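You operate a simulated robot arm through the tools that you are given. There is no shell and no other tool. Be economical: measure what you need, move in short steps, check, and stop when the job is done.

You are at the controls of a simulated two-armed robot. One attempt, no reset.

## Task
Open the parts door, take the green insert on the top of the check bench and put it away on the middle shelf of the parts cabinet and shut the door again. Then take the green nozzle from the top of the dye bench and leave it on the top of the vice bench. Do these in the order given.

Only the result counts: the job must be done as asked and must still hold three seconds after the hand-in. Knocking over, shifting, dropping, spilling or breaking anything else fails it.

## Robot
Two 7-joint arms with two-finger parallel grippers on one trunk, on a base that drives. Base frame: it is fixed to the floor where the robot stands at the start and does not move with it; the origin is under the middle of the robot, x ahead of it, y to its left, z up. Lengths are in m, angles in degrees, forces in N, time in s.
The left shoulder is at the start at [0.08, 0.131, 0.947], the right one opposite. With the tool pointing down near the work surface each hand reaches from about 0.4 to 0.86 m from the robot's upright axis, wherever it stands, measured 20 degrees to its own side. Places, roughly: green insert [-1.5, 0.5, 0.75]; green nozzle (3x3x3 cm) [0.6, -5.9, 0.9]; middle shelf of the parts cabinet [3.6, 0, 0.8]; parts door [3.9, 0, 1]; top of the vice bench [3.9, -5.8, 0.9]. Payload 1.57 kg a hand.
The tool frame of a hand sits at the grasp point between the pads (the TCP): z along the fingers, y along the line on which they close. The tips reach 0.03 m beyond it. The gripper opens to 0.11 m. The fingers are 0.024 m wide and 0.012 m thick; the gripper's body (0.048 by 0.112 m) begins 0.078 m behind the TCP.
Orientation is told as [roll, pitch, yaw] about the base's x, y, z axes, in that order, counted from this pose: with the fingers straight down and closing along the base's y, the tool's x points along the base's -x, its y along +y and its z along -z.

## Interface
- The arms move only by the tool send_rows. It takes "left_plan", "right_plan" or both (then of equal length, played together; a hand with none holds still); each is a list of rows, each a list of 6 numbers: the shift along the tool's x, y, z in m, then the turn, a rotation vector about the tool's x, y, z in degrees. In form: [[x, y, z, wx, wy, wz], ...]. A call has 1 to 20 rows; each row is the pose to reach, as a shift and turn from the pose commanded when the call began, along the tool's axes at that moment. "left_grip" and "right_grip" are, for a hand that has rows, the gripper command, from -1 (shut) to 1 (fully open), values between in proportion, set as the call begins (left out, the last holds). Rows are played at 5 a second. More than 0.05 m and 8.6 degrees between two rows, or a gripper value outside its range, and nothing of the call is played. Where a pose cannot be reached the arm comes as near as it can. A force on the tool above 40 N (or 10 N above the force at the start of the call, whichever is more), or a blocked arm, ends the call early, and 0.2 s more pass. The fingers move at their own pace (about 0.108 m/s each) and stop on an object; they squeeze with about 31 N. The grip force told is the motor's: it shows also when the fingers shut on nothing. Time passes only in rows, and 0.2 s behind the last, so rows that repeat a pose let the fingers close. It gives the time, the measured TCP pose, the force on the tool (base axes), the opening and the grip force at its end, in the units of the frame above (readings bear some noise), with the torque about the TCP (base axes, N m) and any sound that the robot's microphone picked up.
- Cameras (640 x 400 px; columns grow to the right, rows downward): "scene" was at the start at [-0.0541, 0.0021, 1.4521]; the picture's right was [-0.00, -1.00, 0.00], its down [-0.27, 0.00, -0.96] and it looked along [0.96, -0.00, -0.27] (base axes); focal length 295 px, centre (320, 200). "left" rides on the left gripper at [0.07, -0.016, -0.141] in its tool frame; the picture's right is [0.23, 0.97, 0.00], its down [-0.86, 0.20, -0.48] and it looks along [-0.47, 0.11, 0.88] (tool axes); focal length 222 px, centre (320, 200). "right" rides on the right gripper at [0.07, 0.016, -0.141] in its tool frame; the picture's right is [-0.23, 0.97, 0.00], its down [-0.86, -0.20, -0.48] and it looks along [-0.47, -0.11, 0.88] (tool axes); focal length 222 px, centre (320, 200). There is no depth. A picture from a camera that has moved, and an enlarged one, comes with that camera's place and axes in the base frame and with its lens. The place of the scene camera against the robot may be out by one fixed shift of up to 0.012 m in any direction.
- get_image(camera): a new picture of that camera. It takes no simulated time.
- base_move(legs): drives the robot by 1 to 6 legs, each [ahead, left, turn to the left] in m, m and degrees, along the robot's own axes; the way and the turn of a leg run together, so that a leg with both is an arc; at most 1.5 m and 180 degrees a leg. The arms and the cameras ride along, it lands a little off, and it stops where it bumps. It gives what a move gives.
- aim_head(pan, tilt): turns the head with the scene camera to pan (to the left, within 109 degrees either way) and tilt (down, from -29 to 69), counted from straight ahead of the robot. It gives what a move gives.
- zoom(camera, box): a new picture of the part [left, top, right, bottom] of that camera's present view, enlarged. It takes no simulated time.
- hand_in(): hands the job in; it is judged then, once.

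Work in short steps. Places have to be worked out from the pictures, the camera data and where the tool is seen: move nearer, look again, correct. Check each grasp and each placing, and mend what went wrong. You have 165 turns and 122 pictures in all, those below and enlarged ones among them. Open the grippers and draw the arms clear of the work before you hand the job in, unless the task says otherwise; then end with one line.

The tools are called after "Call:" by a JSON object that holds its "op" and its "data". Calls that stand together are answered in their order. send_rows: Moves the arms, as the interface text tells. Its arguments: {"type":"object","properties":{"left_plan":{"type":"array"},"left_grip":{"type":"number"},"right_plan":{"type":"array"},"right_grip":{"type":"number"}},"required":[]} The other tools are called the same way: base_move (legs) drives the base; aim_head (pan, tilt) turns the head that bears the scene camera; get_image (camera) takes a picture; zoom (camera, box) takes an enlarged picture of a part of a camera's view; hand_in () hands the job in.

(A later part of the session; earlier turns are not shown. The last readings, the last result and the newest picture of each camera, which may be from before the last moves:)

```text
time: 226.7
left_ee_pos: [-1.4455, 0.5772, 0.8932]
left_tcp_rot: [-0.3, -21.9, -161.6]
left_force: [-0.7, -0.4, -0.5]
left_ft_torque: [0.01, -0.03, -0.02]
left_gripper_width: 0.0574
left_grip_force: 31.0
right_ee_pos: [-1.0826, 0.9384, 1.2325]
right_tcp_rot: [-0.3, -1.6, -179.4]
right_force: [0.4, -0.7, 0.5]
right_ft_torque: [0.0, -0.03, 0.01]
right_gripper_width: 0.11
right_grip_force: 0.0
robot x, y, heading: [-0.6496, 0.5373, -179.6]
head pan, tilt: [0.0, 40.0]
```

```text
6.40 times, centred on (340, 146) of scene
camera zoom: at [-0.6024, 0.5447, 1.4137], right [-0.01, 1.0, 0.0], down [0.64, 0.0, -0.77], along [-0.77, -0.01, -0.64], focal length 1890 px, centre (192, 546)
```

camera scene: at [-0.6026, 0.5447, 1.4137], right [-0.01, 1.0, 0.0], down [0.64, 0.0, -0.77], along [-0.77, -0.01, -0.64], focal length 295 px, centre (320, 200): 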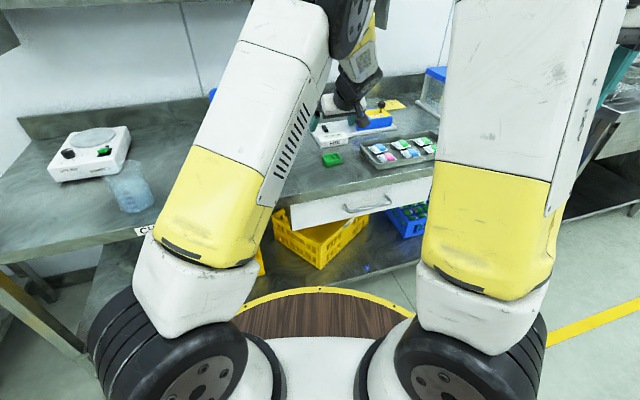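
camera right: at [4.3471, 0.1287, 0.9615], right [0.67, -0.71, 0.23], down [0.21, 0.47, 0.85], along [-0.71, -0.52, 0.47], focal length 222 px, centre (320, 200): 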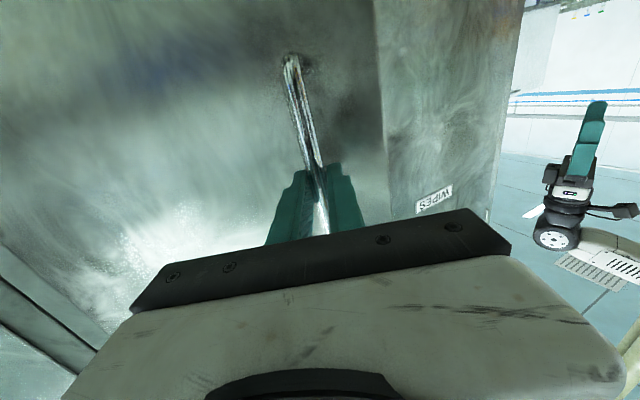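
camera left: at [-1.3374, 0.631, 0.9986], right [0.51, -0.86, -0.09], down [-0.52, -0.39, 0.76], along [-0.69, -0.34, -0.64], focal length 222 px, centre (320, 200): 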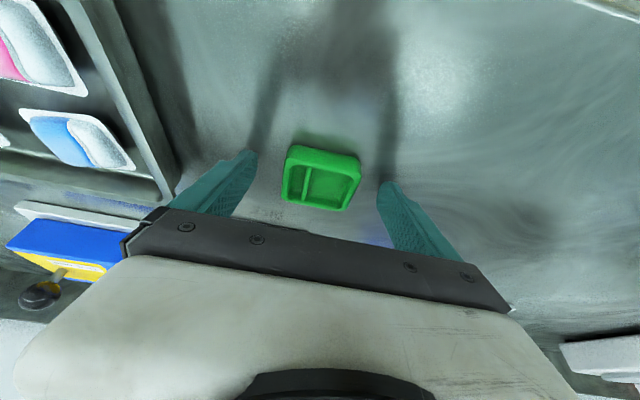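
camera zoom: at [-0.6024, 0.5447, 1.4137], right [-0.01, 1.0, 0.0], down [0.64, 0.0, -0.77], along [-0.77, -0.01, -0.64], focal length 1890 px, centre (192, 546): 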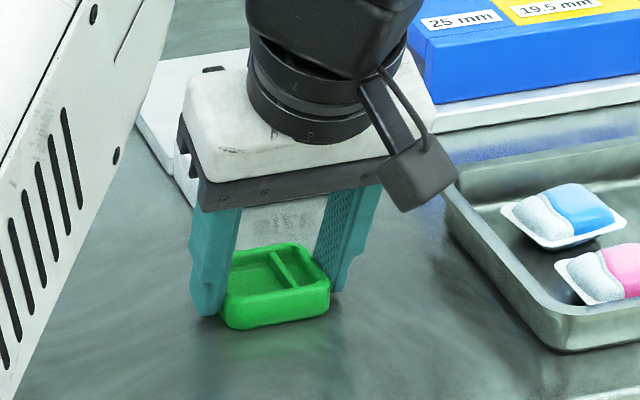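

Gripped (5.7 cm). Lifting straight up 0.2 m.

Call:
{"op": "send_rows", "data": {"left_plan": [[-0.0075, 0, -0.0185, 0, 0, 0], [-0.015, 0, -0.037, 0, 0, 0], [-0.03, 0, -0.074, 0, 0, 0], [-0.045, 0, -0.111, 0, 0, 0], [-0.06, 0, -0.148, 0, 0, 0], [-0.075, 0, -0.185, 0, 0, 0]]}}

Call:
{"op": "get_image", "data": {"camera": "scene"}}

Call:
{"op": "get_image", "data": {"camera": "left"}}

```text
time: 228.1
left_ee_pos: [-1.4452, 0.5765, 1.0928]
left_tcp_rot: [-0.1, -21.9, -161.6]
left_force: [-1.0, -0.1, -0.4]
left_ft_torque: [-0.04, -0.01, 0.0]
left_gripper_width: 0.0571
left_grip_force: 31.6
right_ee_pos: [-1.0836, 0.9393, 1.2328]
right_tcp_rot: [-0.3, -1.7, -179.3]
right_force: [0.9, -0.6, 0.3]
right_ft_torque: [-0.04, 0.0, 0.01]
right_gripper_width: 0.11
right_grip_force: 0.0
robot x, y, heading: [-0.6518, 0.5435, -179.7]
head pan, tilt: [0.0, 40.0]
```

```text
67 pictures are left
camera scene: at [-0.6026, 0.5447, 1.4137], right [-0.01, 1.0, 0.0], down [0.64, 0.0, -0.77], along [-0.77, -0.01, -0.64], focal length 295 px, centre (320, 200)
```

scene: 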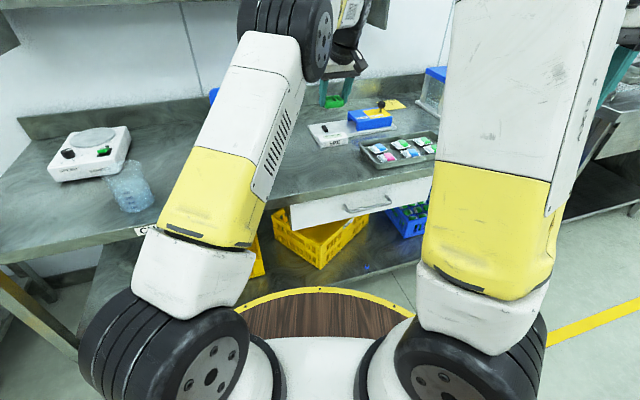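

```text
66 pictures are left
camera left: at [-1.3386, 0.6287, 1.1982], right [0.51, -0.86, -0.09], down [-0.52, -0.39, 0.76], along [-0.69, -0.34, -0.64], focal length 222 px, centre (320, 200)
```

left: 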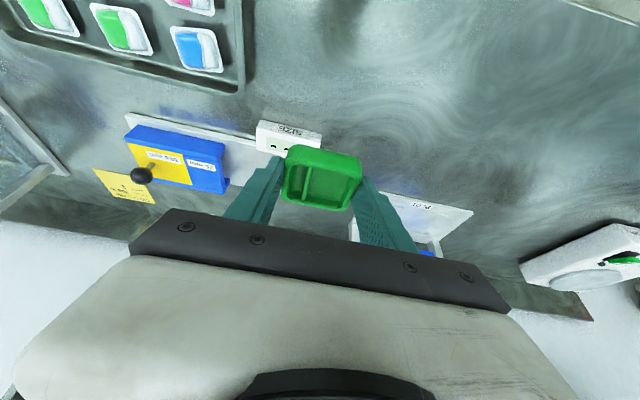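

The insert is held well. I back away from the bench, then tuck both hands for travel.

Call:
{"op": "base_move", "data": {"legs": [[-1.2, 0, 0]]}}

Call:
{"op": "send_rows", "data": {"left_plan": [[0.02, 0.042, -0.008, 1.1, 0, 2.8], [0.04, 0.084, -0.016, 2.2, 0, 5.6], [0.06, 0.126, -0.024, 3.3, 0, 8.3], [0.08, 0.168, -0.032, 4.4, 0, 11.1], [0.1, 0.21, -0.04, 5.6, 0, 13.9], [0.119, 0.252, -0.048, 6.7, 0, 16.7]], "right_plan": [[-0.01, 0.023, 0, 0, 0, 0], [-0.02, 0.046, 0, 0, 0, 0], [-0.03, 0.07, 0, 0, 0, 0], [-0.045, 0.093, 0, 0, 0, 0], [-0.06, 0.116, 0, 0, 0, 0], [-0.07, 0.14, 0, 0, 0, 0]]}}

Call:
{"op": "aim_head", "data": {"pan": 0, "tilt": 22}}

Call:
{"op": "get_image", "data": {"camera": "scene"}}

```text
time: 234.1
left_ee_pos: [-0.265, 0.582, 1.0923]
left_tcp_rot: [-0.1, -21.9, -160.9]
left_force: [-0.3, -1.1, -1.2]
left_ft_torque: [0.03, 0.03, -0.01]
left_gripper_width: 0.0569
left_grip_force: 31.4
right_ee_pos: [0.0932, 0.9478, 1.2336]
right_tcp_rot: [-0.3, -1.6, -178.7]
right_force: [0.3, -0.1, 0.8]
right_ft_torque: [-0.03, -0.02, -0.02]
right_gripper_width: 0.11
right_grip_force: 0.1
robot x, y, heading: [0.5322, 0.5586, -178.9]
head pan, tilt: [0.0, 40.0]
```

```text
time: 235.5
left_ee_pos: [-0.0632, 0.3872, 1.0895]
left_tcp_rot: [-0.3, -21.9, -179.0]
left_force: [-0.4, 0.5, -1.3]
left_ft_torque: [-0.02, -0.03, 0.04]
left_gripper_width: 0.0572
left_grip_force: 31.0
right_ee_pos: [0.026, 0.8089, 1.2356]
right_tcp_rot: [-0.2, -1.6, -178.7]
right_force: [0.4, 0.7, -0.9]
right_ft_torque: [-0.07, 0.01, 0.0]
right_gripper_width: 0.1101
right_grip_force: 0.0
robot x, y, heading: [0.5334, 0.5552, -178.9]
head pan, tilt: [0.0, 40.0]
```

```text
time: 236.3
left_ee_pos: [-0.0637, 0.3862, 1.0886]
left_tcp_rot: [-0.2, -22.0, -178.9]
left_force: [0.2, -0.1, -0.4]
left_ft_torque: [0.01, 0.01, 0.02]
left_gripper_width: 0.0573
left_grip_force: 30.9
right_ee_pos: [0.0266, 0.8086, 1.2353]
right_tcp_rot: [-0.4, -1.5, -178.6]
right_force: [-0.2, 0.1, -0.1]
right_ft_torque: [0.04, 0.0, 0.02]
right_gripper_width: 0.11
right_grip_force: 0.0
robot x, y, heading: [0.5337, 0.557, -178.9]
head pan, tilt: [0.0, 22.0]
```

```text
65 pictures are left
camera scene: at [0.571, 0.5606, 1.4418], right [-0.02, 1.0, 0.0], down [0.38, 0.01, -0.93], along [-0.93, -0.02, -0.38], focal length 295 px, centre (320, 200)
```

scene: 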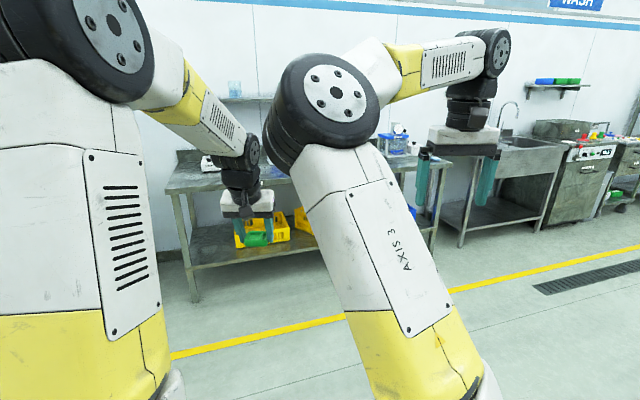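

I retrace the route: strafe to the passage at y≈-4.77 and check the pose.

Call:
{"op": "base_move", "data": {"legs": [[-0.45, 1.3, -1.1], [0, 1.35, 0], [0, 1.35, 0], [0, 1.33, 0]]}}

```text
time: 262.1
left_ee_pos: [0.5291, -4.9285, 1.0897]
left_tcp_rot: [-0.2, -22.1, -177.4]
left_force: [-0.1, -0.3, 0.2]
left_ft_torque: [-0.02, -0.01, -0.01]
left_gripper_width: 0.0571
left_grip_force: 30.9
right_ee_pos: [0.608, -4.5041, 1.2357]
right_tcp_rot: [-0.3, -1.7, -177.1]
right_force: [-0.3, -0.4, -0.7]
right_ft_torque: [0.0, 0.0, 0.0]
right_gripper_width: 0.1099
right_grip_force: 0.1
robot x, y, heading: [1.1192, -4.7444, -177.5]
head pan, tilt: [0.0, 22.0]
```

Pose is [1.12,-4.74]. I reverse east through the gap, correcting heading.

Call:
{"op": "base_move", "data": {"legs": [[-1.4, 0.06, -2.5], [-1.4, 0, 0]]}}

Call:
{"op": "base_move", "data": {"legs": [[-1.28, 0, 0]]}}

```text
time: 275.7
left_ee_pos: [3.3413, -4.8915, 1.0898]
left_tcp_rot: [-0.1, -22.0, -179.5]
left_force: [-0.1, 0.2, -0.1]
left_ft_torque: [-0.01, 0.0, 0.02]
left_gripper_width: 0.0572
left_grip_force: 31.1
right_ee_pos: [3.4352, -4.4698, 1.2364]
right_tcp_rot: [-0.3, -1.5, -179.3]
right_force: [-0.2, -0.5, -0.1]
right_ft_torque: [-0.01, -0.01, 0.02]
right_gripper_width: 0.1098
right_grip_force: 0.0
robot x, y, heading: [3.9408, -4.7277, -179.5]
head pan, tilt: [0.0, 22.0]
```

```text
time: 282.3
left_ee_pos: [4.6592, -4.8788, 1.0897]
left_tcp_rot: [-0.3, -22.0, -179.1]
left_force: [0.3, -0.4, -0.2]
left_ft_torque: [0.01, 0.01, -0.02]
left_gripper_width: 0.0573
left_grip_force: 30.4
right_ee_pos: [4.7515, -4.4581, 1.236]
right_tcp_rot: [-0.4, -1.6, -178.9]
right_force: [0.0, -0.9, -0.7]
right_ft_torque: [0.01, -0.01, -0.02]
right_gripper_width: 0.1097
right_grip_force: 0.0
robot x, y, heading: [5.2508, -4.7134, -179.1]
head pan, tilt: [0.0, 22.0]
```

Turn to face +y and drive up to before the gap, aligning on x≈5.18.

Call:
{"op": "base_move", "data": {"legs": [[0, 0, -90.9], [1.4, 0.07, 0]]}}

```text
time: 293.2
left_ee_pos: [5.0982, -2.7114, 1.0897]
left_tcp_rot: [-0.3, -22.0, 87.4]
left_force: [-0.6, -0.2, -0.4]
left_ft_torque: [0.01, -0.01, 0.01]
left_gripper_width: 0.0574
left_grip_force: 31.1
right_ee_pos: [5.5139, -2.8296, 1.2353]
right_tcp_rot: [-0.2, -1.6, 87.6]
right_force: [0.8, 0.0, 1.6]
right_ft_torque: [-0.04, 0.0, 0.01]
right_gripper_width: 0.1101
right_grip_force: 0.2
robot x, y, heading: [5.232, -3.3187, 87.6]
head pan, tilt: [0.0, 22.0]
```

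Call:
{"op": "base_move", "data": {"legs": [[0.4, 0.065, 2.6]]}}

```text
time: 295.7
left_ee_pos: [5.0163, -2.3137, 1.0893]
left_tcp_rot: [-0.1, -22.0, 90.0]
left_force: [-0.1, 0.2, -1.3]
left_ft_torque: [0.0, 0.0, 0.01]
left_gripper_width: 0.0569
left_grip_force: 30.9
right_ee_pos: [5.4342, -2.4106, 1.2359]
right_tcp_rot: [-0.2, -1.7, 90.2]
right_force: [0.2, 0.3, -0.7]
right_ft_torque: [-0.01, 0.03, 0.0]
right_gripper_width: 0.1102
right_grip_force: 0.1
robot x, y, heading: [5.1783, -2.9078, 90.3]
head pan, tilt: [0.0, 22.0]
```

Aligned. Drive through to y≈0.02 and turn to face the cabinet.

Call:
{"op": "base_move", "data": {"legs": [[1.45, 0, 0], [1.45, 0, 0], [0, 0, 89.7]]}}

Call:
{"op": "get_image", "data": {"camera": "scene"}}

```text
time: 313.4
left_ee_pos: [4.5076, -0.1947, 1.089]
left_tcp_rot: [-0.2, -22.0, -179.7]
left_force: [-0.3, -0.8, -0.1]
left_ft_torque: [0.0, 0.02, 0.02]
left_gripper_width: 0.0571
left_grip_force: 30.7
right_ee_pos: [4.603, 0.2251, 1.2358]
right_tcp_rot: [-0.2, -1.7, -179.4]
right_force: [0.8, -0.2, -0.3]
right_ft_torque: [0.0, 0.02, -0.01]
right_gripper_width: 0.1099
right_grip_force: 0.1
robot x, y, heading: [5.1061, -0.0332, -179.7]
head pan, tilt: [0.0, 22.0]
```

```text
64 pictures are left
camera scene: at [5.144, -0.0301, 1.4418], right [-0.01, 1.0, 0.0], down [0.37, 0.0, -0.93], along [-0.93, -0.01, -0.37], focal length 295 px, centre (320, 200)
```

scene: 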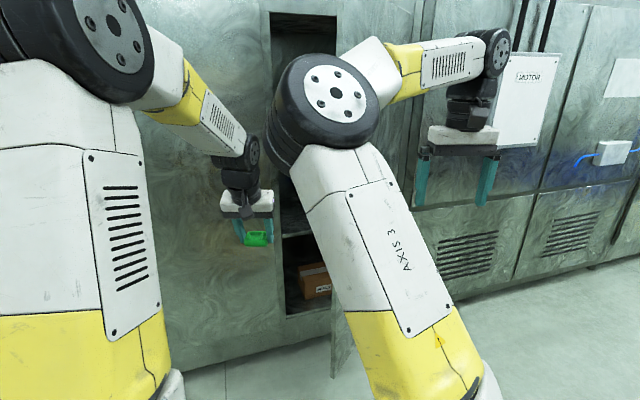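

I move the right hand outward to clear the view of the doorway.

Call:
{"op": "send_rows", "data": {"right_plan": [[0.015, -0.03, 0, 0, 0, 0], [0.03, -0.06, 0, 0, 0, 0], [0.05, -0.09, 0, 0, 0, 0], [0.06, -0.12, 0, 0, 0, 0], [0.07, -0.14, 0, 0, 0, 0]]}}

Call:
{"op": "get_image", "data": {"camera": "scene"}}

```text
time: 314.6
left_ee_pos: [4.5059, -0.1953, 1.0893]
left_tcp_rot: [-0.2, -22.1, -179.7]
left_force: [0.5, -0.4, 0.5]
left_ft_torque: [0.03, -0.03, 0.01]
left_gripper_width: 0.0571
left_grip_force: 31.3
right_ee_pos: [4.672, 0.3649, 1.234]
right_tcp_rot: [-0.3, -1.7, -179.3]
right_force: [-0.4, -0.6, -0.3]
right_ft_torque: [0.01, 0.0, 0.01]
right_gripper_width: 0.1096
right_grip_force: 0.0
robot x, y, heading: [5.1055, -0.0362, -179.6]
head pan, tilt: [0.0, 22.0]
```

```text
63 pictures are left
camera scene: at [5.1438, -0.0303, 1.4418], right [-0.01, 1.0, 0.0], down [0.37, 0.0, -0.93], along [-0.93, -0.01, -0.37], focal length 295 px, centre (320, 200)
```

scene: 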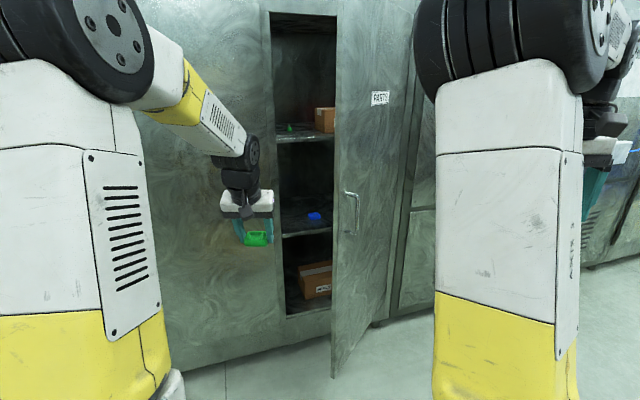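

I zoom on the doorway to fix the shelf edge, jamb and door edge.

Call:
{"op": "zoom", "data": {"camera": "scene", "box": [240, 120, 400, 260]}}

```text
2.86 times, centred on (320, 190) of scene
camera zoom: at [5.1438, -0.0303, 1.4418], right [-0.01, 1.0, 0.0], down [0.37, 0.0, -0.93], along [-0.93, -0.01, -0.37], focal length 844 px, centre (320, 229)
```

zoom: 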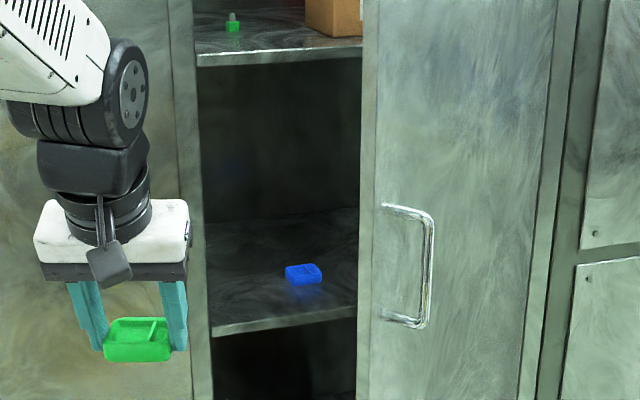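

The cabinet is yawed ~14°, so the door is only about half open. I'll widen it by pushing its inner face with the right hand. First: left hand aside, right hand to y≈-0.1.

Call:
{"op": "send_rows", "data": {"left_plan": [[0, 0.04, 0, 0, 0, 0], [0, 0.08, 0, 0, 0, 0], [0, 0.12, 0, 0, 0, 0], [0, 0.16, 0, 0, 0, 0], [0, 0.2, 0, 0, 0, 0], [0, 0.24, 0, 0, 0, 0]]}}

Call:
{"op": "send_rows", "data": {"right_plan": [[0, 0.045, 0, 0, 0, 0], [0, 0.09, 0, 0, 0, 0], [0, 0.135, 0, 0, 0, 0], [0, 0.18, 0, 0, 0, 0], [0, 0.225, 0, 0, 0, 0], [0, 0.27, 0, 0, 0, 0], [0, 0.315, 0, 0, 0, 0], [0, 0.36, 0, 0, 0, 0], [0, 0.405, 0, 0, 0, 0], [0, 0.45, 0, 0, 0, 0], [0, 0.48, 0, 0, 0, 0]], "right_grip": -1}}

Call:
{"op": "get_image", "data": {"camera": "scene"}}

```text
time: 316.0
left_ee_pos: [4.5074, -0.4361, 1.0878]
left_tcp_rot: [-0.2, -22.0, -179.8]
left_force: [0.0, 1.3, -0.7]
left_ft_torque: [-0.06, -0.02, 0.01]
left_gripper_width: 0.0572
left_grip_force: 31.0
right_ee_pos: [4.6722, 0.3665, 1.2343]
right_tcp_rot: [-0.3, -1.6, -179.3]
right_force: [0.3, 0.4, -0.2]
right_ft_torque: [0.01, -0.03, -0.02]
right_gripper_width: 0.1101
right_grip_force: 0.1
robot x, y, heading: [5.1025, -0.0322, -179.7]
head pan, tilt: [0.0, 22.0]
```

```text
time: 318.6
left_ee_pos: [4.5071, -0.4369, 1.0822]
left_tcp_rot: [-0.4, -21.5, -179.7]
left_force: [0.3, -0.3, -0.6]
left_ft_torque: [-0.03, 0.0, 0.01]
left_gripper_width: 0.0572
left_grip_force: 31.0
right_ee_pos: [4.6771, -0.0985, 1.2591]
right_tcp_rot: [5.9, -1.9, -179.9]
right_force: [0.4, 0.8, 0.8]
right_ft_torque: [0.02, -0.03, 0.0]
right_gripper_width: 0.0002
right_grip_force: 21.2
robot x, y, heading: [5.1028, -0.0328, -179.7]
head pan, tilt: [0.0, 22.0]
stopped in row 11 (right hand): the arm was blocked; the commanded pose is now the measured one
```

```text
61 pictures are left
camera scene: at [5.144, -0.0302, 1.4418], right [-0.01, 1.0, 0.0], down [0.37, 0.0, -0.93], along [-0.93, -0.01, -0.37], focal length 295 px, centre (320, 200)
```

scene: 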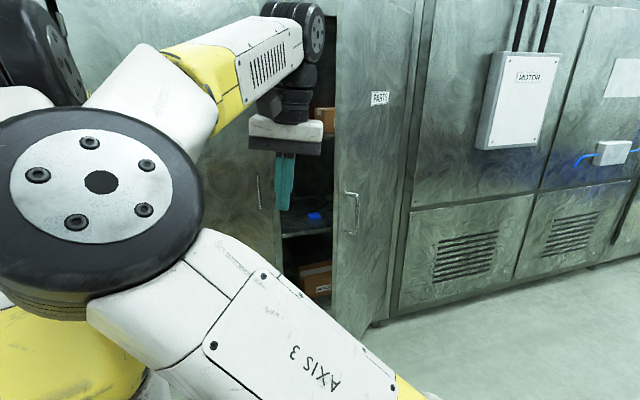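

The right elbow met the left arm. I back it off a little, and check the arms before driving forward.

Call:
{"op": "send_rows", "data": {"right_plan": [[0, -0.02, 0, 0, 0, 0], [0, -0.04, 0, 0, 0, 0]]}}

Call:
{"op": "base_move", "data": {"legs": [[0.24, 0.02, 0]]}}

Call:
{"op": "send_rows", "data": {"right_plan": [[-0.03, 0.005, 0, 0, 0, 0], [-0.06, 0.01, 0, 0, 0, 0], [-0.09, 0.015, 0, 0, 0, 0], [-0.12, 0.02, 0, 0, 0, 0], [-0.15, 0.02, 0, 0, 0, 0]]}}

Call:
{"op": "get_image", "data": {"camera": "scene"}}

```text
time: 319.2
left_ee_pos: [4.5077, -0.4382, 1.0839]
left_tcp_rot: [-0.4, -21.6, -179.6]
left_force: [-0.1, -0.3, -0.4]
left_ft_torque: [0.02, -0.02, -0.01]
left_gripper_width: 0.0573
left_grip_force: 31.3
right_ee_pos: [4.6764, -0.0589, 1.2563]
right_tcp_rot: [5.7, -1.9, -180.0]
right_force: [-1.0, -0.4, 0.2]
right_ft_torque: [-0.04, -0.02, -0.02]
right_gripper_width: 0.0001
right_grip_force: 21.1
robot x, y, heading: [5.1043, -0.0303, -179.5]
head pan, tilt: [0.0, 22.0]
```

```text
time: 320.9
left_ee_pos: [4.2646, -0.4612, 1.0837]
left_tcp_rot: [-0.4, -21.6, -179.5]
left_force: [0.0, -0.5, -0.5]
left_ft_torque: [0.02, 0.0, -0.02]
left_gripper_width: 0.0573
left_grip_force: 31.0
right_ee_pos: [4.4329, -0.0806, 1.2555]
right_tcp_rot: [5.8, -1.9, -179.7]
right_force: [0.1, -0.5, 0.4]
right_ft_torque: [0.0, 0.02, 0.03]
right_gripper_width: 0.0002
right_grip_force: 21.0
robot x, y, heading: [4.8613, -0.0563, -179.3]
head pan, tilt: [0.0, 22.0]
```

```text
time: 322.1
left_ee_pos: [4.2654, -0.4612, 1.0825]
left_tcp_rot: [-0.4, -21.6, -179.5]
left_force: [0.3, -0.6, -0.9]
left_ft_torque: [-0.02, -0.01, 0.01]
left_gripper_width: 0.0573
left_grip_force: 31.4
right_ee_pos: [4.2829, -0.1043, 1.2611]
right_tcp_rot: [5.9, -1.8, -179.8]
right_force: [0.2, -0.1, -0.3]
right_ft_torque: [0.02, 0.01, -0.01]
right_gripper_width: 0.0004
right_grip_force: 21.1
robot x, y, heading: [4.8617, -0.0575, -179.4]
head pan, tilt: [0.0, 22.0]
```

```text
60 pictures are left
camera scene: at [4.9009, -0.0521, 1.4418], right [-0.01, 1.0, 0.0], down [0.37, 0.0, -0.93], along [-0.93, -0.01, -0.37], focal length 295 px, centre (320, 200)
```

scene: 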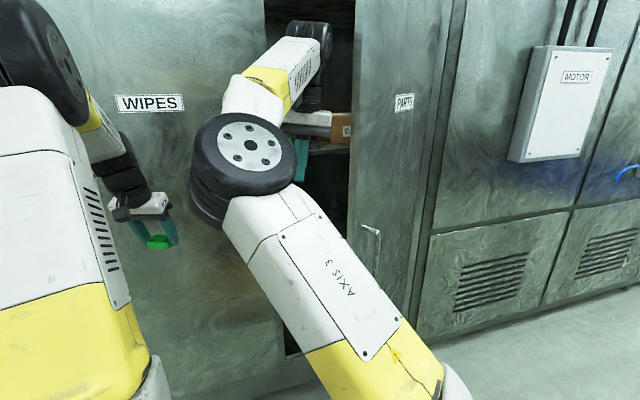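

Hand is in front of the opening. Advance to x≈4.17, then push gently toward +y.

Call:
{"op": "send_rows", "data": {"right_plan": [[-0.03, 0, 0, 0, 0, 0], [-0.06, 0, 0, 0, 0, 0], [-0.09, 0, 0, 0, 0, 0], [-0.12, 0, 0, 0, 0, 0]]}}

Call:
{"op": "send_rows", "data": {"right_plan": [[0, -0.01, 0, 0, 0, 0], [0, -0.02, 0, 0, 0, 0], [0, -0.03, 0, 0, 0, 0], [0, -0.04, 0, 0, 0, 0], [0, -0.05, 0, 0, 0, 0], [0, -0.06, 0, 0, 0, 0], [0, -0.07, 0, 0, 0, 0], [0, -0.08, 0, 0, 0, 0], [0, -0.09, 0, 0, 0, 0], [0, -0.1, 0, 0, 0, 0], [0, -0.11, 0, 0, 0, 0], [0, -0.12, 0, 0, 0, 0], [0, -0.13, 0, 0, 0, 0], [0, -0.14, 0, 0, 0, 0], [0, -0.15, 0, 0, 0, 0], [0, -0.16, 0, 0, 0, 0], [0, -0.17, 0, 0, 0, 0], [0, -0.18, 0, 0, 0, 0], [0, -0.19, 0, 0, 0, 0], [0, -0.2, 0, 0, 0, 0]]}}

Call:
{"op": "get_image", "data": {"camera": "scene"}}

```text
time: 323.1
left_ee_pos: [4.2652, -0.4611, 1.0811]
left_tcp_rot: [-0.4, -21.5, -179.5]
left_force: [-0.3, -0.8, 0.5]
left_ft_torque: [-0.02, -0.01, -0.01]
left_gripper_width: 0.0571
left_grip_force: 31.4
right_ee_pos: [4.2227, -0.1115, 1.2539]
right_tcp_rot: [5.9, -1.9, -179.7]
right_force: [0.3, 0.1, 1.2]
right_ft_torque: [0.01, 0.0, 0.02]
right_gripper_width: 0.0
right_grip_force: 21.1
right hand out of reach, approached as far as the arm can: row 2, 3, 4
robot x, y, heading: [4.8613, -0.0555, -179.3]
head pan, tilt: [0.0, 22.0]
```

```text
time: 327.4
left_ee_pos: [4.2666, -0.461, 1.0822]
left_tcp_rot: [-0.4, -21.6, -179.6]
left_force: [-0.4, 0.6, -1.1]
left_ft_torque: [0.05, -0.02, 0.02]
left_gripper_width: 0.0571
left_grip_force: 30.9
right_ee_pos: [4.2447, 0.0424, 1.2377]
right_tcp_rot: [5.8, -2.2, -179.7]
right_force: [0.3, -0.5, 0.6]
right_ft_torque: [-0.01, -0.01, 0.0]
right_gripper_width: 0.0001
right_grip_force: 21.5
right hand out of reach, approached as far as the arm can: row 7, 8, 9, 10, 11, 12, 13, 14, 15, 16, 17, 18, 19, 20
robot x, y, heading: [4.8621, -0.0535, -179.6]
head pan, tilt: [0.0, 22.0]
```

```text
59 pictures are left
camera scene: at [4.9004, -0.0521, 1.4418], right [-0.01, 1.0, 0.0], down [0.37, 0.0, -0.93], along [-0.93, -0.01, -0.37], focal length 295 px, centre (320, 200)
```

scene: 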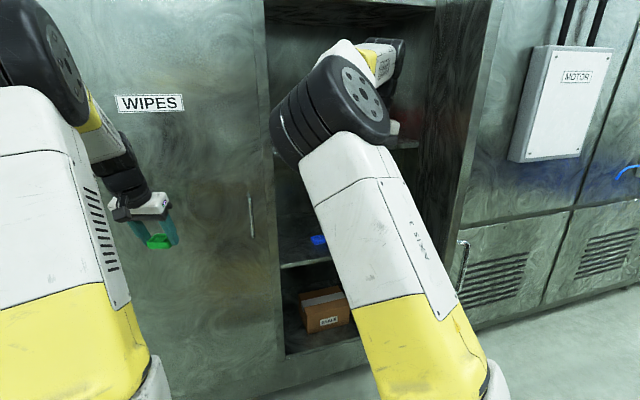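

The door is now wide open. I pull the right hand back and outward a bit.

Call:
{"op": "send_rows", "data": {"right_plan": [[0.04, 0, 0, 0, 0, 0], [0.08, 0, 0, 0, 0, 0], [0.12, 0, 0, 0, 0, 0], [0.16, -0.01, 0, 0, 0, 0], [0.19, -0.04, 0, 0, 0, 0], [0.21, -0.07, 0, 0, 0, 0], [0.21, -0.1, 0, 0, 0, 0]]}}

Call:
{"op": "aim_head", "data": {"pan": 0, "tilt": 30}}

Call:
{"op": "get_image", "data": {"camera": "scene"}}

```text
time: 328.9
left_ee_pos: [4.265, -0.4606, 1.0832]
left_tcp_rot: [-0.4, -21.5, -179.4]
left_force: [0.8, -0.4, -1.5]
left_ft_torque: [-0.01, 0.0, -0.01]
left_gripper_width: 0.0572
left_grip_force: 30.8
right_ee_pos: [4.4544, 0.1423, 1.219]
right_tcp_rot: [6.0, -1.8, -179.9]
right_force: [0.5, -0.7, -0.2]
right_ft_torque: [0.03, 0.0, -0.01]
right_gripper_width: 0.0001
right_grip_force: 21.9
robot x, y, heading: [4.8626, -0.0536, -179.5]
head pan, tilt: [0.0, 22.0]
```

```text
time: 329.6
left_ee_pos: [4.2645, -0.4597, 1.0824]
left_tcp_rot: [-0.4, -21.5, -179.5]
left_force: [0.4, 0.9, -0.6]
left_ft_torque: [-0.01, -0.01, -0.02]
left_gripper_width: 0.0572
left_grip_force: 31.0
right_ee_pos: [4.4541, 0.1421, 1.2204]
right_tcp_rot: [5.8, -1.9, -179.8]
right_force: [-0.8, 0.2, 0.7]
right_ft_torque: [-0.01, -0.05, -0.01]
right_gripper_width: 0.0
right_grip_force: 21.1
robot x, y, heading: [4.862, -0.0562, -179.8]
head pan, tilt: [0.0, 30.0]
```

```text
58 pictures are left
camera scene: at [4.9029, -0.052, 1.4291], right [-0.01, 1.0, 0.0], down [0.5, 0.0, -0.87], along [-0.87, -0.01, -0.5], focal length 295 px, centre (320, 200)
```

scene: 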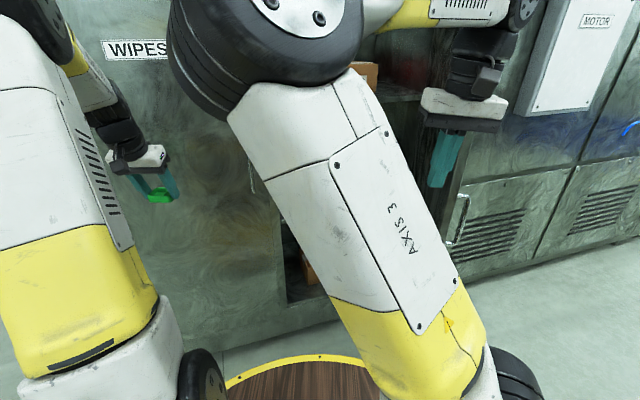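

The right elbow obstructs; I move the right hand out to y≈0.35 (outside the door's edge) so the elbow swings out.

Call:
{"op": "send_rows", "data": {"right_plan": [[0, -0.04, 0, -1, 0, 0], [0, -0.08, 0, -2, 0, 0], [0.0, -0.12, 0, -3, 0, 0], [0, -0.16, 0, -4, 0, 0], [0.01, -0.2, 0, -5, 0, 0], [0.02, -0.22, 0, -6, 0, 0]]}}

Call:
{"op": "get_image", "data": {"camera": "scene"}}

```text
time: 331.0
left_ee_pos: [4.2648, -0.4603, 1.0831]
left_tcp_rot: [-0.5, -21.6, -179.5]
left_force: [0.1, 0.2, -0.1]
left_ft_torque: [-0.01, -0.01, 0.02]
left_gripper_width: 0.0574
left_grip_force: 31.1
right_ee_pos: [4.4824, 0.3501, 1.1978]
right_tcp_rot: [11.8, -2.0, -179.9]
right_force: [0.0, 0.0, 0.0]
right_ft_torque: [0.02, 0.0, -0.01]
right_gripper_width: 0.0
right_grip_force: 21.4
right hand out of reach, approached as far as the arm can: row 5, 6
robot x, y, heading: [4.8615, -0.0543, -179.6]
head pan, tilt: [0.0, 30.0]
```

```text
57 pictures are left
camera scene: at [4.9028, -0.0519, 1.429], right [-0.01, 1.0, 0.0], down [0.5, 0.0, -0.87], along [-0.87, -0.01, -0.5], focal length 295 px, centre (320, 200)
```

scene: 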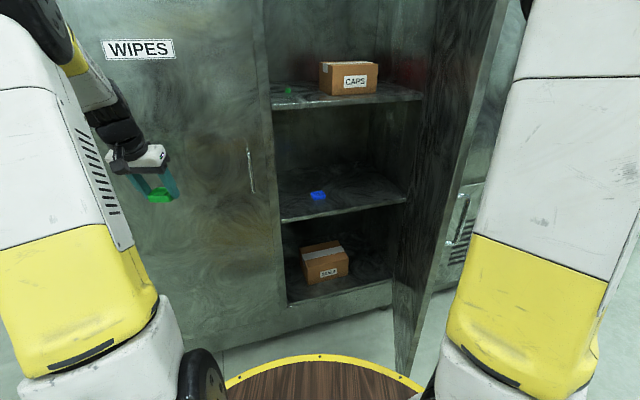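

View is clear: shelf front edge runs ≈[3.99,-0.2]–[3.82,0.29] at z≈0.80; blue item at ≈[3.78,-0.07]. I'll place at ≈[3.83,0.05]. Drive to x≈4.62, y≈0.01.

Call:
{"op": "base_move", "data": {"legs": [[0.24, -0.065, 0]]}}

Call:
{"op": "get_image", "data": {"camera": "scene"}}

```text
time: 332.7
left_ee_pos: [4.0724, -0.4079, 1.0809]
left_tcp_rot: [-1.0, -20.2, -178.7]
left_force: [10.6, 4.5, 9.7]
left_ft_torque: [-0.24, -0.12, 0.34]
left_gripper_width: 0.0577
left_grip_force: 31.4
right_ee_pos: [4.2808, 0.404, 1.1981]
right_tcp_rot: [11.8, -1.9, -179.8]
right_force: [-0.4, 0.2, 0.4]
right_ft_torque: [0.02, -0.02, 0.0]
right_gripper_width: 0.0
right_grip_force: 21.5
robot x, y, heading: [4.6579, 0.0022, -179.5]
head pan, tilt: [0.0, 30.0]
stopped in leg 1: the force on the tool passed its limit at 95 N (the readings are from after the stop); the commanded pose is now the measured one
```

```text
56 pictures are left
camera scene: at [4.7007, 0.0032, 1.429], right [-0.01, 1.0, 0.0], down [0.5, 0.0, -0.87], along [-0.87, -0.01, -0.5], focal length 295 px, centre (320, 200)
```

scene: 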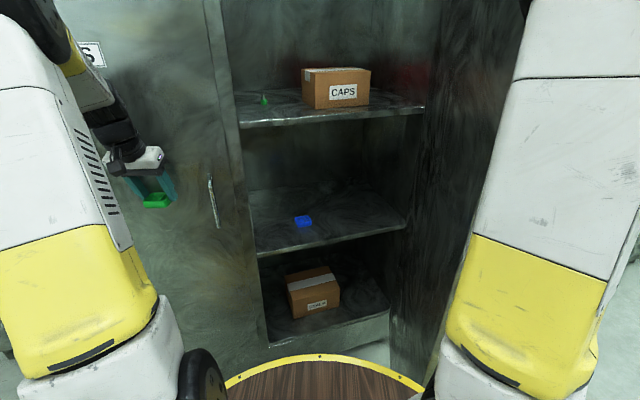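

The left hand bumped the closed WIPES door. I pull it back and check the insert in the grip.

Call:
{"op": "send_rows", "data": {"left_plan": [[0.03, 0, 0, 0, 0, 0], [0.07, -0.03, 0, 0, 0, 0], [0.1, -0.07, 0, 0, 0, 0]]}}

Call:
{"op": "get_image", "data": {"camera": "left"}}

```text
time: 333.5
left_ee_pos: [4.1653, -0.3338, 1.047]
left_tcp_rot: [-1.0, -20.2, -178.7]
left_force: [0.7, 0.4, -0.5]
left_ft_torque: [0.04, -0.02, 0.01]
left_gripper_width: 0.0575
left_grip_force: 31.0
right_ee_pos: [4.2799, 0.4042, 1.1982]
right_tcp_rot: [11.8, -1.9, -180.0]
right_force: [-0.9, -1.0, -0.5]
right_ft_torque: [-0.01, -0.05, 0.02]
right_gripper_width: 0.0
right_grip_force: 21.2
robot x, y, heading: [4.6593, 0.0005, -179.6]
head pan, tilt: [0.0, 30.0]
```

```text
55 pictures are left
camera left: at [4.2796, -0.3173, 1.1566], right [0.23, -0.97, -0.09], down [-0.63, -0.22, 0.74], along [-0.74, -0.11, -0.66], focal length 222 px, centre (320, 200)
```

left: 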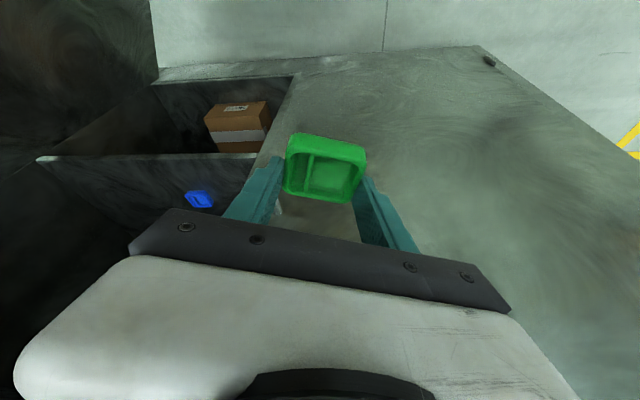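

Insert is still secure. I move the left hand across to y≈0.05 in front of the opening at z≈0.99.

Call:
{"op": "send_rows", "data": {"left_plan": [[0.005, -0.043, 0.005, 0, 0, 0], [0.01, -0.086, 0.011, 0, 0, 0], [0.014, -0.128, 0.016, 0, 0, 0], [0.018, -0.171, 0.022, 0, 0, 0], [0.022, -0.214, 0.027, 0, 0, 0], [0.026, -0.257, 0.033, 0, 0, 0], [0.031, -0.3, 0.038, 0, 0, 0], [0.035, -0.343, 0.044, 0, 0, 0], [0.039, -0.384, 0.049, 0, 0, 0]]}}

Call:
{"op": "get_image", "data": {"camera": "scene"}}

Call:
{"op": "get_image", "data": {"camera": "left"}}

```text
time: 335.5
left_ee_pos: [4.1774, 0.0456, 0.9943]
left_tcp_rot: [-0.8, -20.3, -178.6]
left_force: [0.1, 0.2, 0.7]
left_ft_torque: [0.04, 0.0, -0.01]
left_gripper_width: 0.0575
left_grip_force: 30.8
right_ee_pos: [4.2799, 0.4039, 1.1975]
right_tcp_rot: [11.9, -1.9, -180.0]
right_force: [-0.3, 0.1, -0.8]
right_ft_torque: [0.02, -0.01, 0.0]
right_gripper_width: 0.0
right_grip_force: 21.5
robot x, y, heading: [4.6547, -0.0012, -179.7]
head pan, tilt: [0.0, 30.0]
```

```text
54 pictures are left
camera scene: at [4.6999, 0.0025, 1.429], right [-0.01, 1.0, 0.0], down [0.5, 0.0, -0.87], along [-0.87, -0.01, -0.5], focal length 295 px, centre (320, 200)
```

scene: 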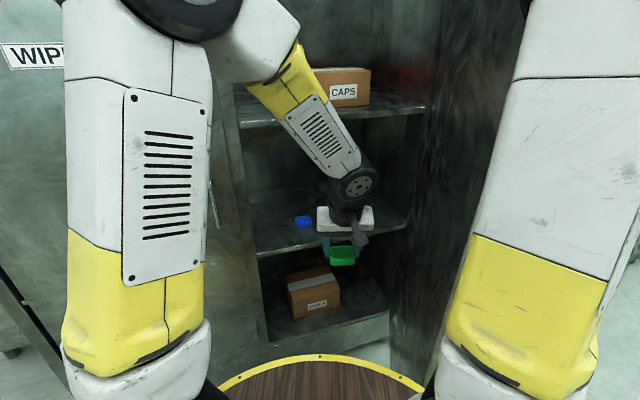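

```text
53 pictures are left
camera left: at [4.291, 0.0631, 1.1046], right [0.23, -0.97, -0.09], down [-0.63, -0.22, 0.74], along [-0.74, -0.11, -0.67], focal length 222 px, centre (320, 200)
```

left: 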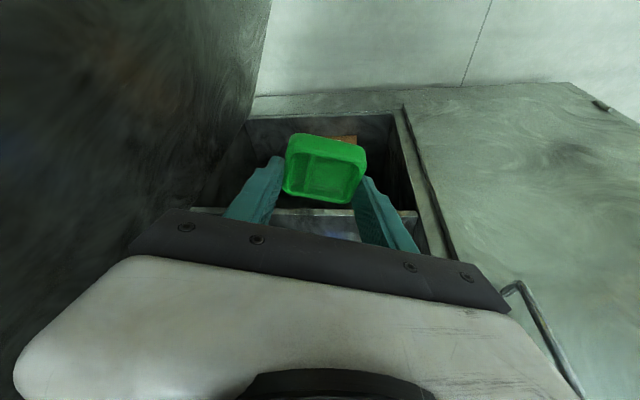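

Shelf top ≈0.80 confirmed by the hand camera. I lower to z≈0.885 and advance into the cabinet.

Call:
{"op": "send_rows", "data": {"left_plan": [[0.0125, 0, 0.034, 0, 0, 0], [0.025, 0, 0.068, 0, 0, 0], [0.0376, 0, 0.1022, 0, 0, 0], [-0.0019, 0, 0.1167, 0, 0, 0], [-0.0414, 0, 0.1313, 0, 0, 0], [-0.0809, 0, 0.1458, 0, 0, 0], [-0.1204, 0, 0.1604, 0, 0, 0], [-0.1599, 0, 0.1749, 0, 0, 0], [-0.1994, 0, 0.1894, 0, 0, 0], [-0.2389, 0, 0.204, 0, 0, 0], [-0.2784, 0, 0.2185, 0, 0, 0], [-0.2784, 0, 0.2185, 0, 0, 0]]}}

Call:
{"op": "get_image", "data": {"camera": "left"}}

Call:
{"op": "zoom", "data": {"camera": "scene", "box": [220, 100, 440, 280]}}

```text
time: 338.1
left_ee_pos: [3.8395, 0.0453, 0.8857]
left_tcp_rot: [-0.9, -20.2, -178.7]
left_force: [0.8, 0.6, -0.8]
left_ft_torque: [0.02, -0.01, 0.02]
left_gripper_width: 0.0573
left_grip_force: 31.5
right_ee_pos: [4.2796, 0.404, 1.1971]
right_tcp_rot: [11.9, -1.9, -180.0]
right_force: [0.5, 0.9, -0.8]
right_ft_torque: [0.01, -0.05, -0.03]
right_gripper_width: 0.0
right_grip_force: 21.3
robot x, y, heading: [4.6567, 0.0008, -179.4]
head pan, tilt: [0.0, 30.0]
```

```text
52 pictures are left
camera left: at [3.9544, 0.061, 0.9952], right [0.23, -0.97, -0.09], down [-0.63, -0.22, 0.74], along [-0.74, -0.11, -0.67], focal length 222 px, centre (320, 200)
```

left: 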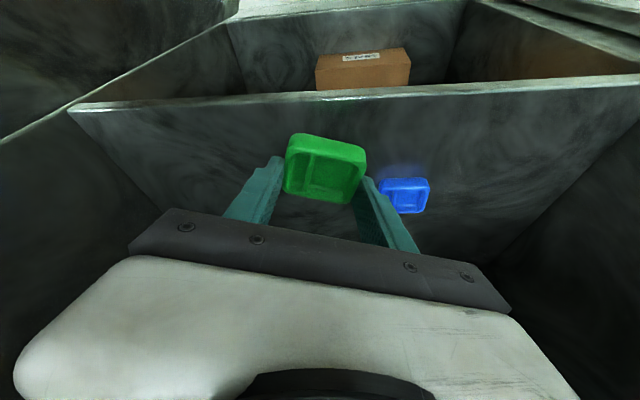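

```text
2.22 times, centred on (330, 190) of scene
camera zoom: at [4.6998, 0.0029, 1.429], right [-0.01, 1.0, 0.0], down [0.5, 0.0, -0.87], along [-0.87, -0.01, -0.5], focal length 656 px, centre (298, 222)
```

zoom: 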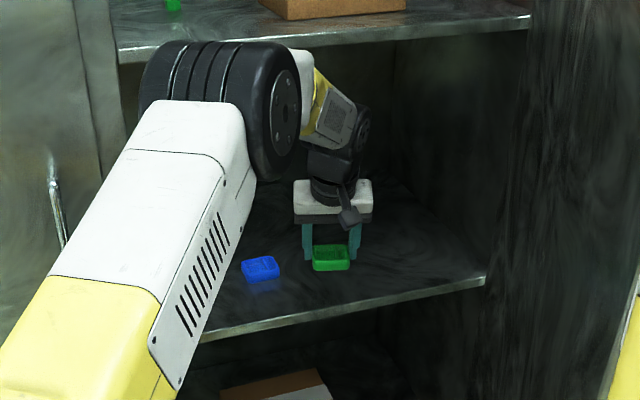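

Insert is over the shelf, right of the blue item. I shift 1 cm more to +y and lower slowly.

Call:
{"op": "send_rows", "data": {"left_plan": [[0.002, -0.004, 0.0056, 0, 0, 0], [0.004, -0.008, 0.0113, 0, 0, 0], [0.0062, -0.012, 0.0169, 0, 0, 0], [0.0083, -0.012, 0.0225, 0, 0, 0], [0.0104, -0.012, 0.0281, 0, 0, 0], [0.0124, -0.012, 0.0338, 0, 0, 0], [0.0135, -0.012, 0.0366, 0, 0, 0]]}}

Call:
{"op": "get_image", "data": {"camera": "left"}}

```text
time: 339.7
left_ee_pos: [3.8413, 0.0588, 0.845]
left_tcp_rot: [-0.9, -20.2, -178.8]
left_force: [0.0, 0.3, 0.1]
left_ft_torque: [0.0, 0.01, 0.0]
left_gripper_width: 0.0577
left_grip_force: 30.8
right_ee_pos: [4.2795, 0.4034, 1.1986]
right_tcp_rot: [11.8, -1.8, -179.8]
right_force: [0.6, -0.2, 0.1]
right_ft_torque: [0.02, 0.01, 0.02]
right_gripper_width: 0.0001
right_grip_force: 21.4
robot x, y, heading: [4.6558, 0.0007, -179.6]
head pan, tilt: [0.0, 30.0]
```

```text
50 pictures are left
camera left: at [3.9556, 0.0754, 0.9548], right [0.23, -0.97, -0.09], down [-0.63, -0.22, 0.74], along [-0.74, -0.11, -0.67], focal length 222 px, centre (320, 200)
```

left: 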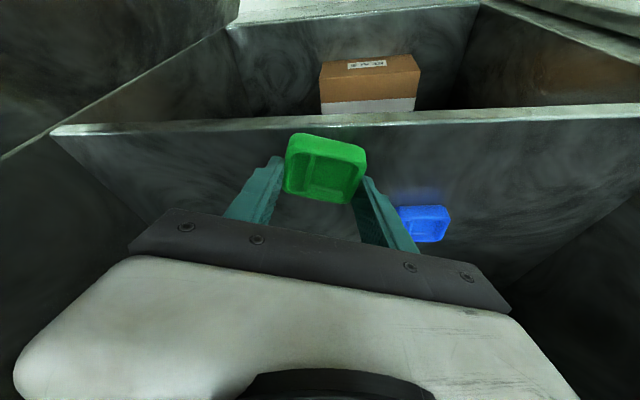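

The insert would be close to the shelf's front edge; I go 3.5 cm deeper, then lower to contact.

Call:
{"op": "send_rows", "data": {"left_plan": [[-0.0164, 0, 0.006, 0, 0, 0], [-0.0328, 0, 0.0121, 0, 0, 0], [-0.0328, 0, 0.0121, 0, 0, 0]]}}

Call:
{"op": "send_rows", "data": {"left_plan": [[0.0014, 0, 0.0038, 0, 0, 0], [0.0028, 0, 0.0075, 0, 0, 0], [0.0035, 0, 0.0094, 0, 0, 0], [0.0035, 0, 0.0094, 0, 0, 0]]}}

Call:
{"op": "get_image", "data": {"camera": "left"}}

```text
time: 340.5
left_ee_pos: [3.8054, 0.0588, 0.8455]
left_tcp_rot: [-0.9, -20.2, -178.8]
left_force: [0.6, 0.8, -0.5]
left_ft_torque: [0.05, 0.0, 0.03]
left_gripper_width: 0.0573
left_grip_force: 30.8
right_ee_pos: [4.2797, 0.4047, 1.1967]
right_tcp_rot: [11.8, -2.0, -179.9]
right_force: [0.3, 0.3, -0.2]
right_ft_torque: [-0.01, 0.01, 0.01]
right_gripper_width: 0.0001
right_grip_force: 21.6
robot x, y, heading: [4.6617, 0.0018, -179.6]
head pan, tilt: [0.0, 30.0]
```

```text
time: 341.5
left_ee_pos: [3.8059, 0.0579, 0.8356]
left_tcp_rot: [-0.9, -20.1, -178.8]
left_force: [-0.4, 0.2, -0.7]
left_ft_torque: [0.02, -0.01, 0.01]
left_gripper_width: 0.0573
left_grip_force: 30.7
right_ee_pos: [4.2789, 0.4034, 1.1986]
right_tcp_rot: [11.8, -2.0, -180.0]
right_force: [0.0, 0.8, 0.0]
right_ft_torque: [0.02, -0.01, 0.01]
right_gripper_width: 0.0003
right_grip_force: 20.7
robot x, y, heading: [4.6552, -0.0025, -179.3]
head pan, tilt: [0.0, 30.0]
```

```text
49 pictures are left
camera left: at [3.9202, 0.0746, 0.9451], right [0.23, -0.97, -0.09], down [-0.63, -0.22, 0.74], along [-0.74, -0.11, -0.66], focal length 222 px, centre (320, 200)
```

left: 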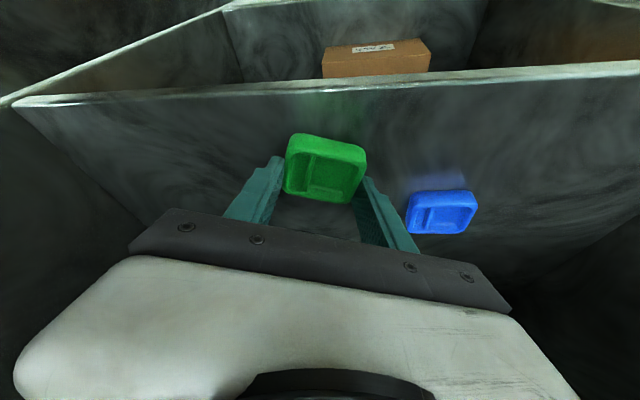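

No contact yet; I lower on in small steps.

Call:
{"op": "send_rows", "data": {"left_plan": [[0.001, 0, 0.0028, 0, 0, 0], [0.0021, 0, 0.0056, 0, 0, 0], [0.0031, 0, 0.0084, 0, 0, 0], [0.0041, 0, 0.0113, 0, 0, 0], [0.0041, 0, 0.0113, 0, 0, 0]]}}

Call:
{"op": "send_rows", "data": {"left_plan": [[0.001, 0, 0.0028, 0, 0, 0], [0.0021, 0, 0.0056, 0, 0, 0], [0.0021, 0, 0.0056, 0, 0, 0]]}}

Call:
{"op": "get_image", "data": {"camera": "left"}}

```text
time: 342.7
left_ee_pos: [3.8052, 0.0588, 0.8225]
left_tcp_rot: [-0.9, -20.2, -178.7]
left_force: [0.5, -0.2, -0.4]
left_ft_torque: [0.0, 0.02, 0.03]
left_gripper_width: 0.0571
left_grip_force: 31.3
right_ee_pos: [4.2796, 0.4048, 1.1981]
right_tcp_rot: [11.8, -1.9, -179.9]
right_force: [0.3, -0.4, -0.2]
right_ft_torque: [0.02, -0.02, -0.02]
right_gripper_width: 0.0001
right_grip_force: 21.2
robot x, y, heading: [4.6563, -0.0003, -179.5]
head pan, tilt: [0.0, 30.0]
```

```text
time: 343.5
left_ee_pos: [3.8047, 0.0571, 0.8167]
left_tcp_rot: [-0.8, -20.3, -178.7]
left_force: [-0.7, 0.9, 0.3]
left_ft_torque: [0.04, 0.01, 0.0]
left_gripper_width: 0.0573
left_grip_force: 31.2
right_ee_pos: [4.2799, 0.4039, 1.1977]
right_tcp_rot: [11.8, -1.9, -179.9]
right_force: [-0.1, 0.4, -0.8]
right_ft_torque: [0.04, -0.01, -0.01]
right_gripper_width: 0.0
right_grip_force: 21.1
robot x, y, heading: [4.6585, -0.0037, -179.3]
head pan, tilt: [0.0, 30.0]
```

```text
48 pictures are left
camera left: at [3.9198, 0.0743, 0.9265], right [0.23, -0.97, -0.09], down [-0.63, -0.22, 0.74], along [-0.74, -0.11, -0.66], focal length 222 px, centre (320, 200)
```

left: 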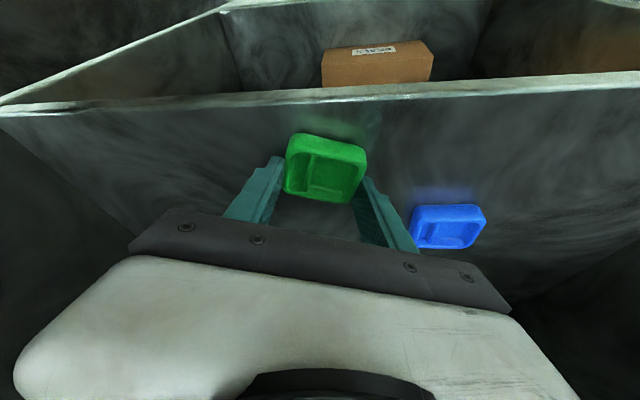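

Close now (the reflection nearly meets it). Lower another 12 mm in small steps.

Call:
{"op": "send_rows", "data": {"left_plan": [[0.001, 0, 0.0028, 0, 0, 0], [0.0021, 0, 0.0056, 0, 0, 0], [0.0021, 0, 0.0056, 0, 0, 0]]}}

Call:
{"op": "send_rows", "data": {"left_plan": [[0.0007, 0, 0.0019, 0, 0, 0], [0.0014, 0, 0.0038, 0, 0, 0], [0.0021, 0, 0.0056, 0, 0, 0], [0.0021, 0, 0.0056, 0, 0, 0]]}}

Call:
{"op": "get_image", "data": {"camera": "left"}}

```text
time: 344.3
left_ee_pos: [3.8037, 0.058, 0.8128]
left_tcp_rot: [-1.1, -20.5, -178.7]
left_force: [0.1, -1.5, 15.4]
left_ft_torque: [-0.45, 0.29, 0.02]
left_gripper_width: 0.0576
left_grip_force: 31.1
right_ee_pos: [4.2792, 0.4048, 1.198]
right_tcp_rot: [11.7, -2.0, -179.9]
right_force: [0.5, 0.4, 0.9]
right_ft_torque: [-0.05, -0.01, -0.04]
right_gripper_width: 0.0002
right_grip_force: 20.7
robot x, y, heading: [4.6583, 0.0012, -179.9]
head pan, tilt: [0.0, 30.0]
```

```text
time: 345.0
left_ee_pos: [3.8015, 0.0582, 0.8138]
left_tcp_rot: [-1.0, -20.7, -178.6]
left_force: [-2.0, 0.9, 4.0]
left_ft_torque: [-0.1, 0.09, -0.01]
left_gripper_width: 0.0573
left_grip_force: 30.9
right_ee_pos: [4.2806, 0.404, 1.1987]
right_tcp_rot: [11.9, -1.9, -180.0]
right_force: [0.0, -0.5, 0.1]
right_ft_torque: [0.02, 0.05, -0.01]
right_gripper_width: 0.0
right_grip_force: 21.3
robot x, y, heading: [4.6574, -0.0029, -179.7]
head pan, tilt: [0.0, 30.0]
stopped in row 3 (left hand): the force on the tool passed its limit at 42 N (the readings are from after the stop); the commanded pose is now the measured one
```

```text
47 pictures are left
camera left: at [3.9182, 0.0751, 0.9217], right [0.23, -0.97, -0.1], down [-0.63, -0.22, 0.75], along [-0.75, -0.11, -0.66], focal length 222 px, centre (320, 200)
```

left: 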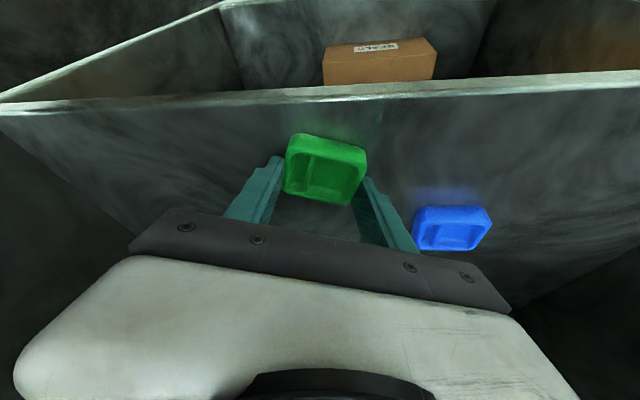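

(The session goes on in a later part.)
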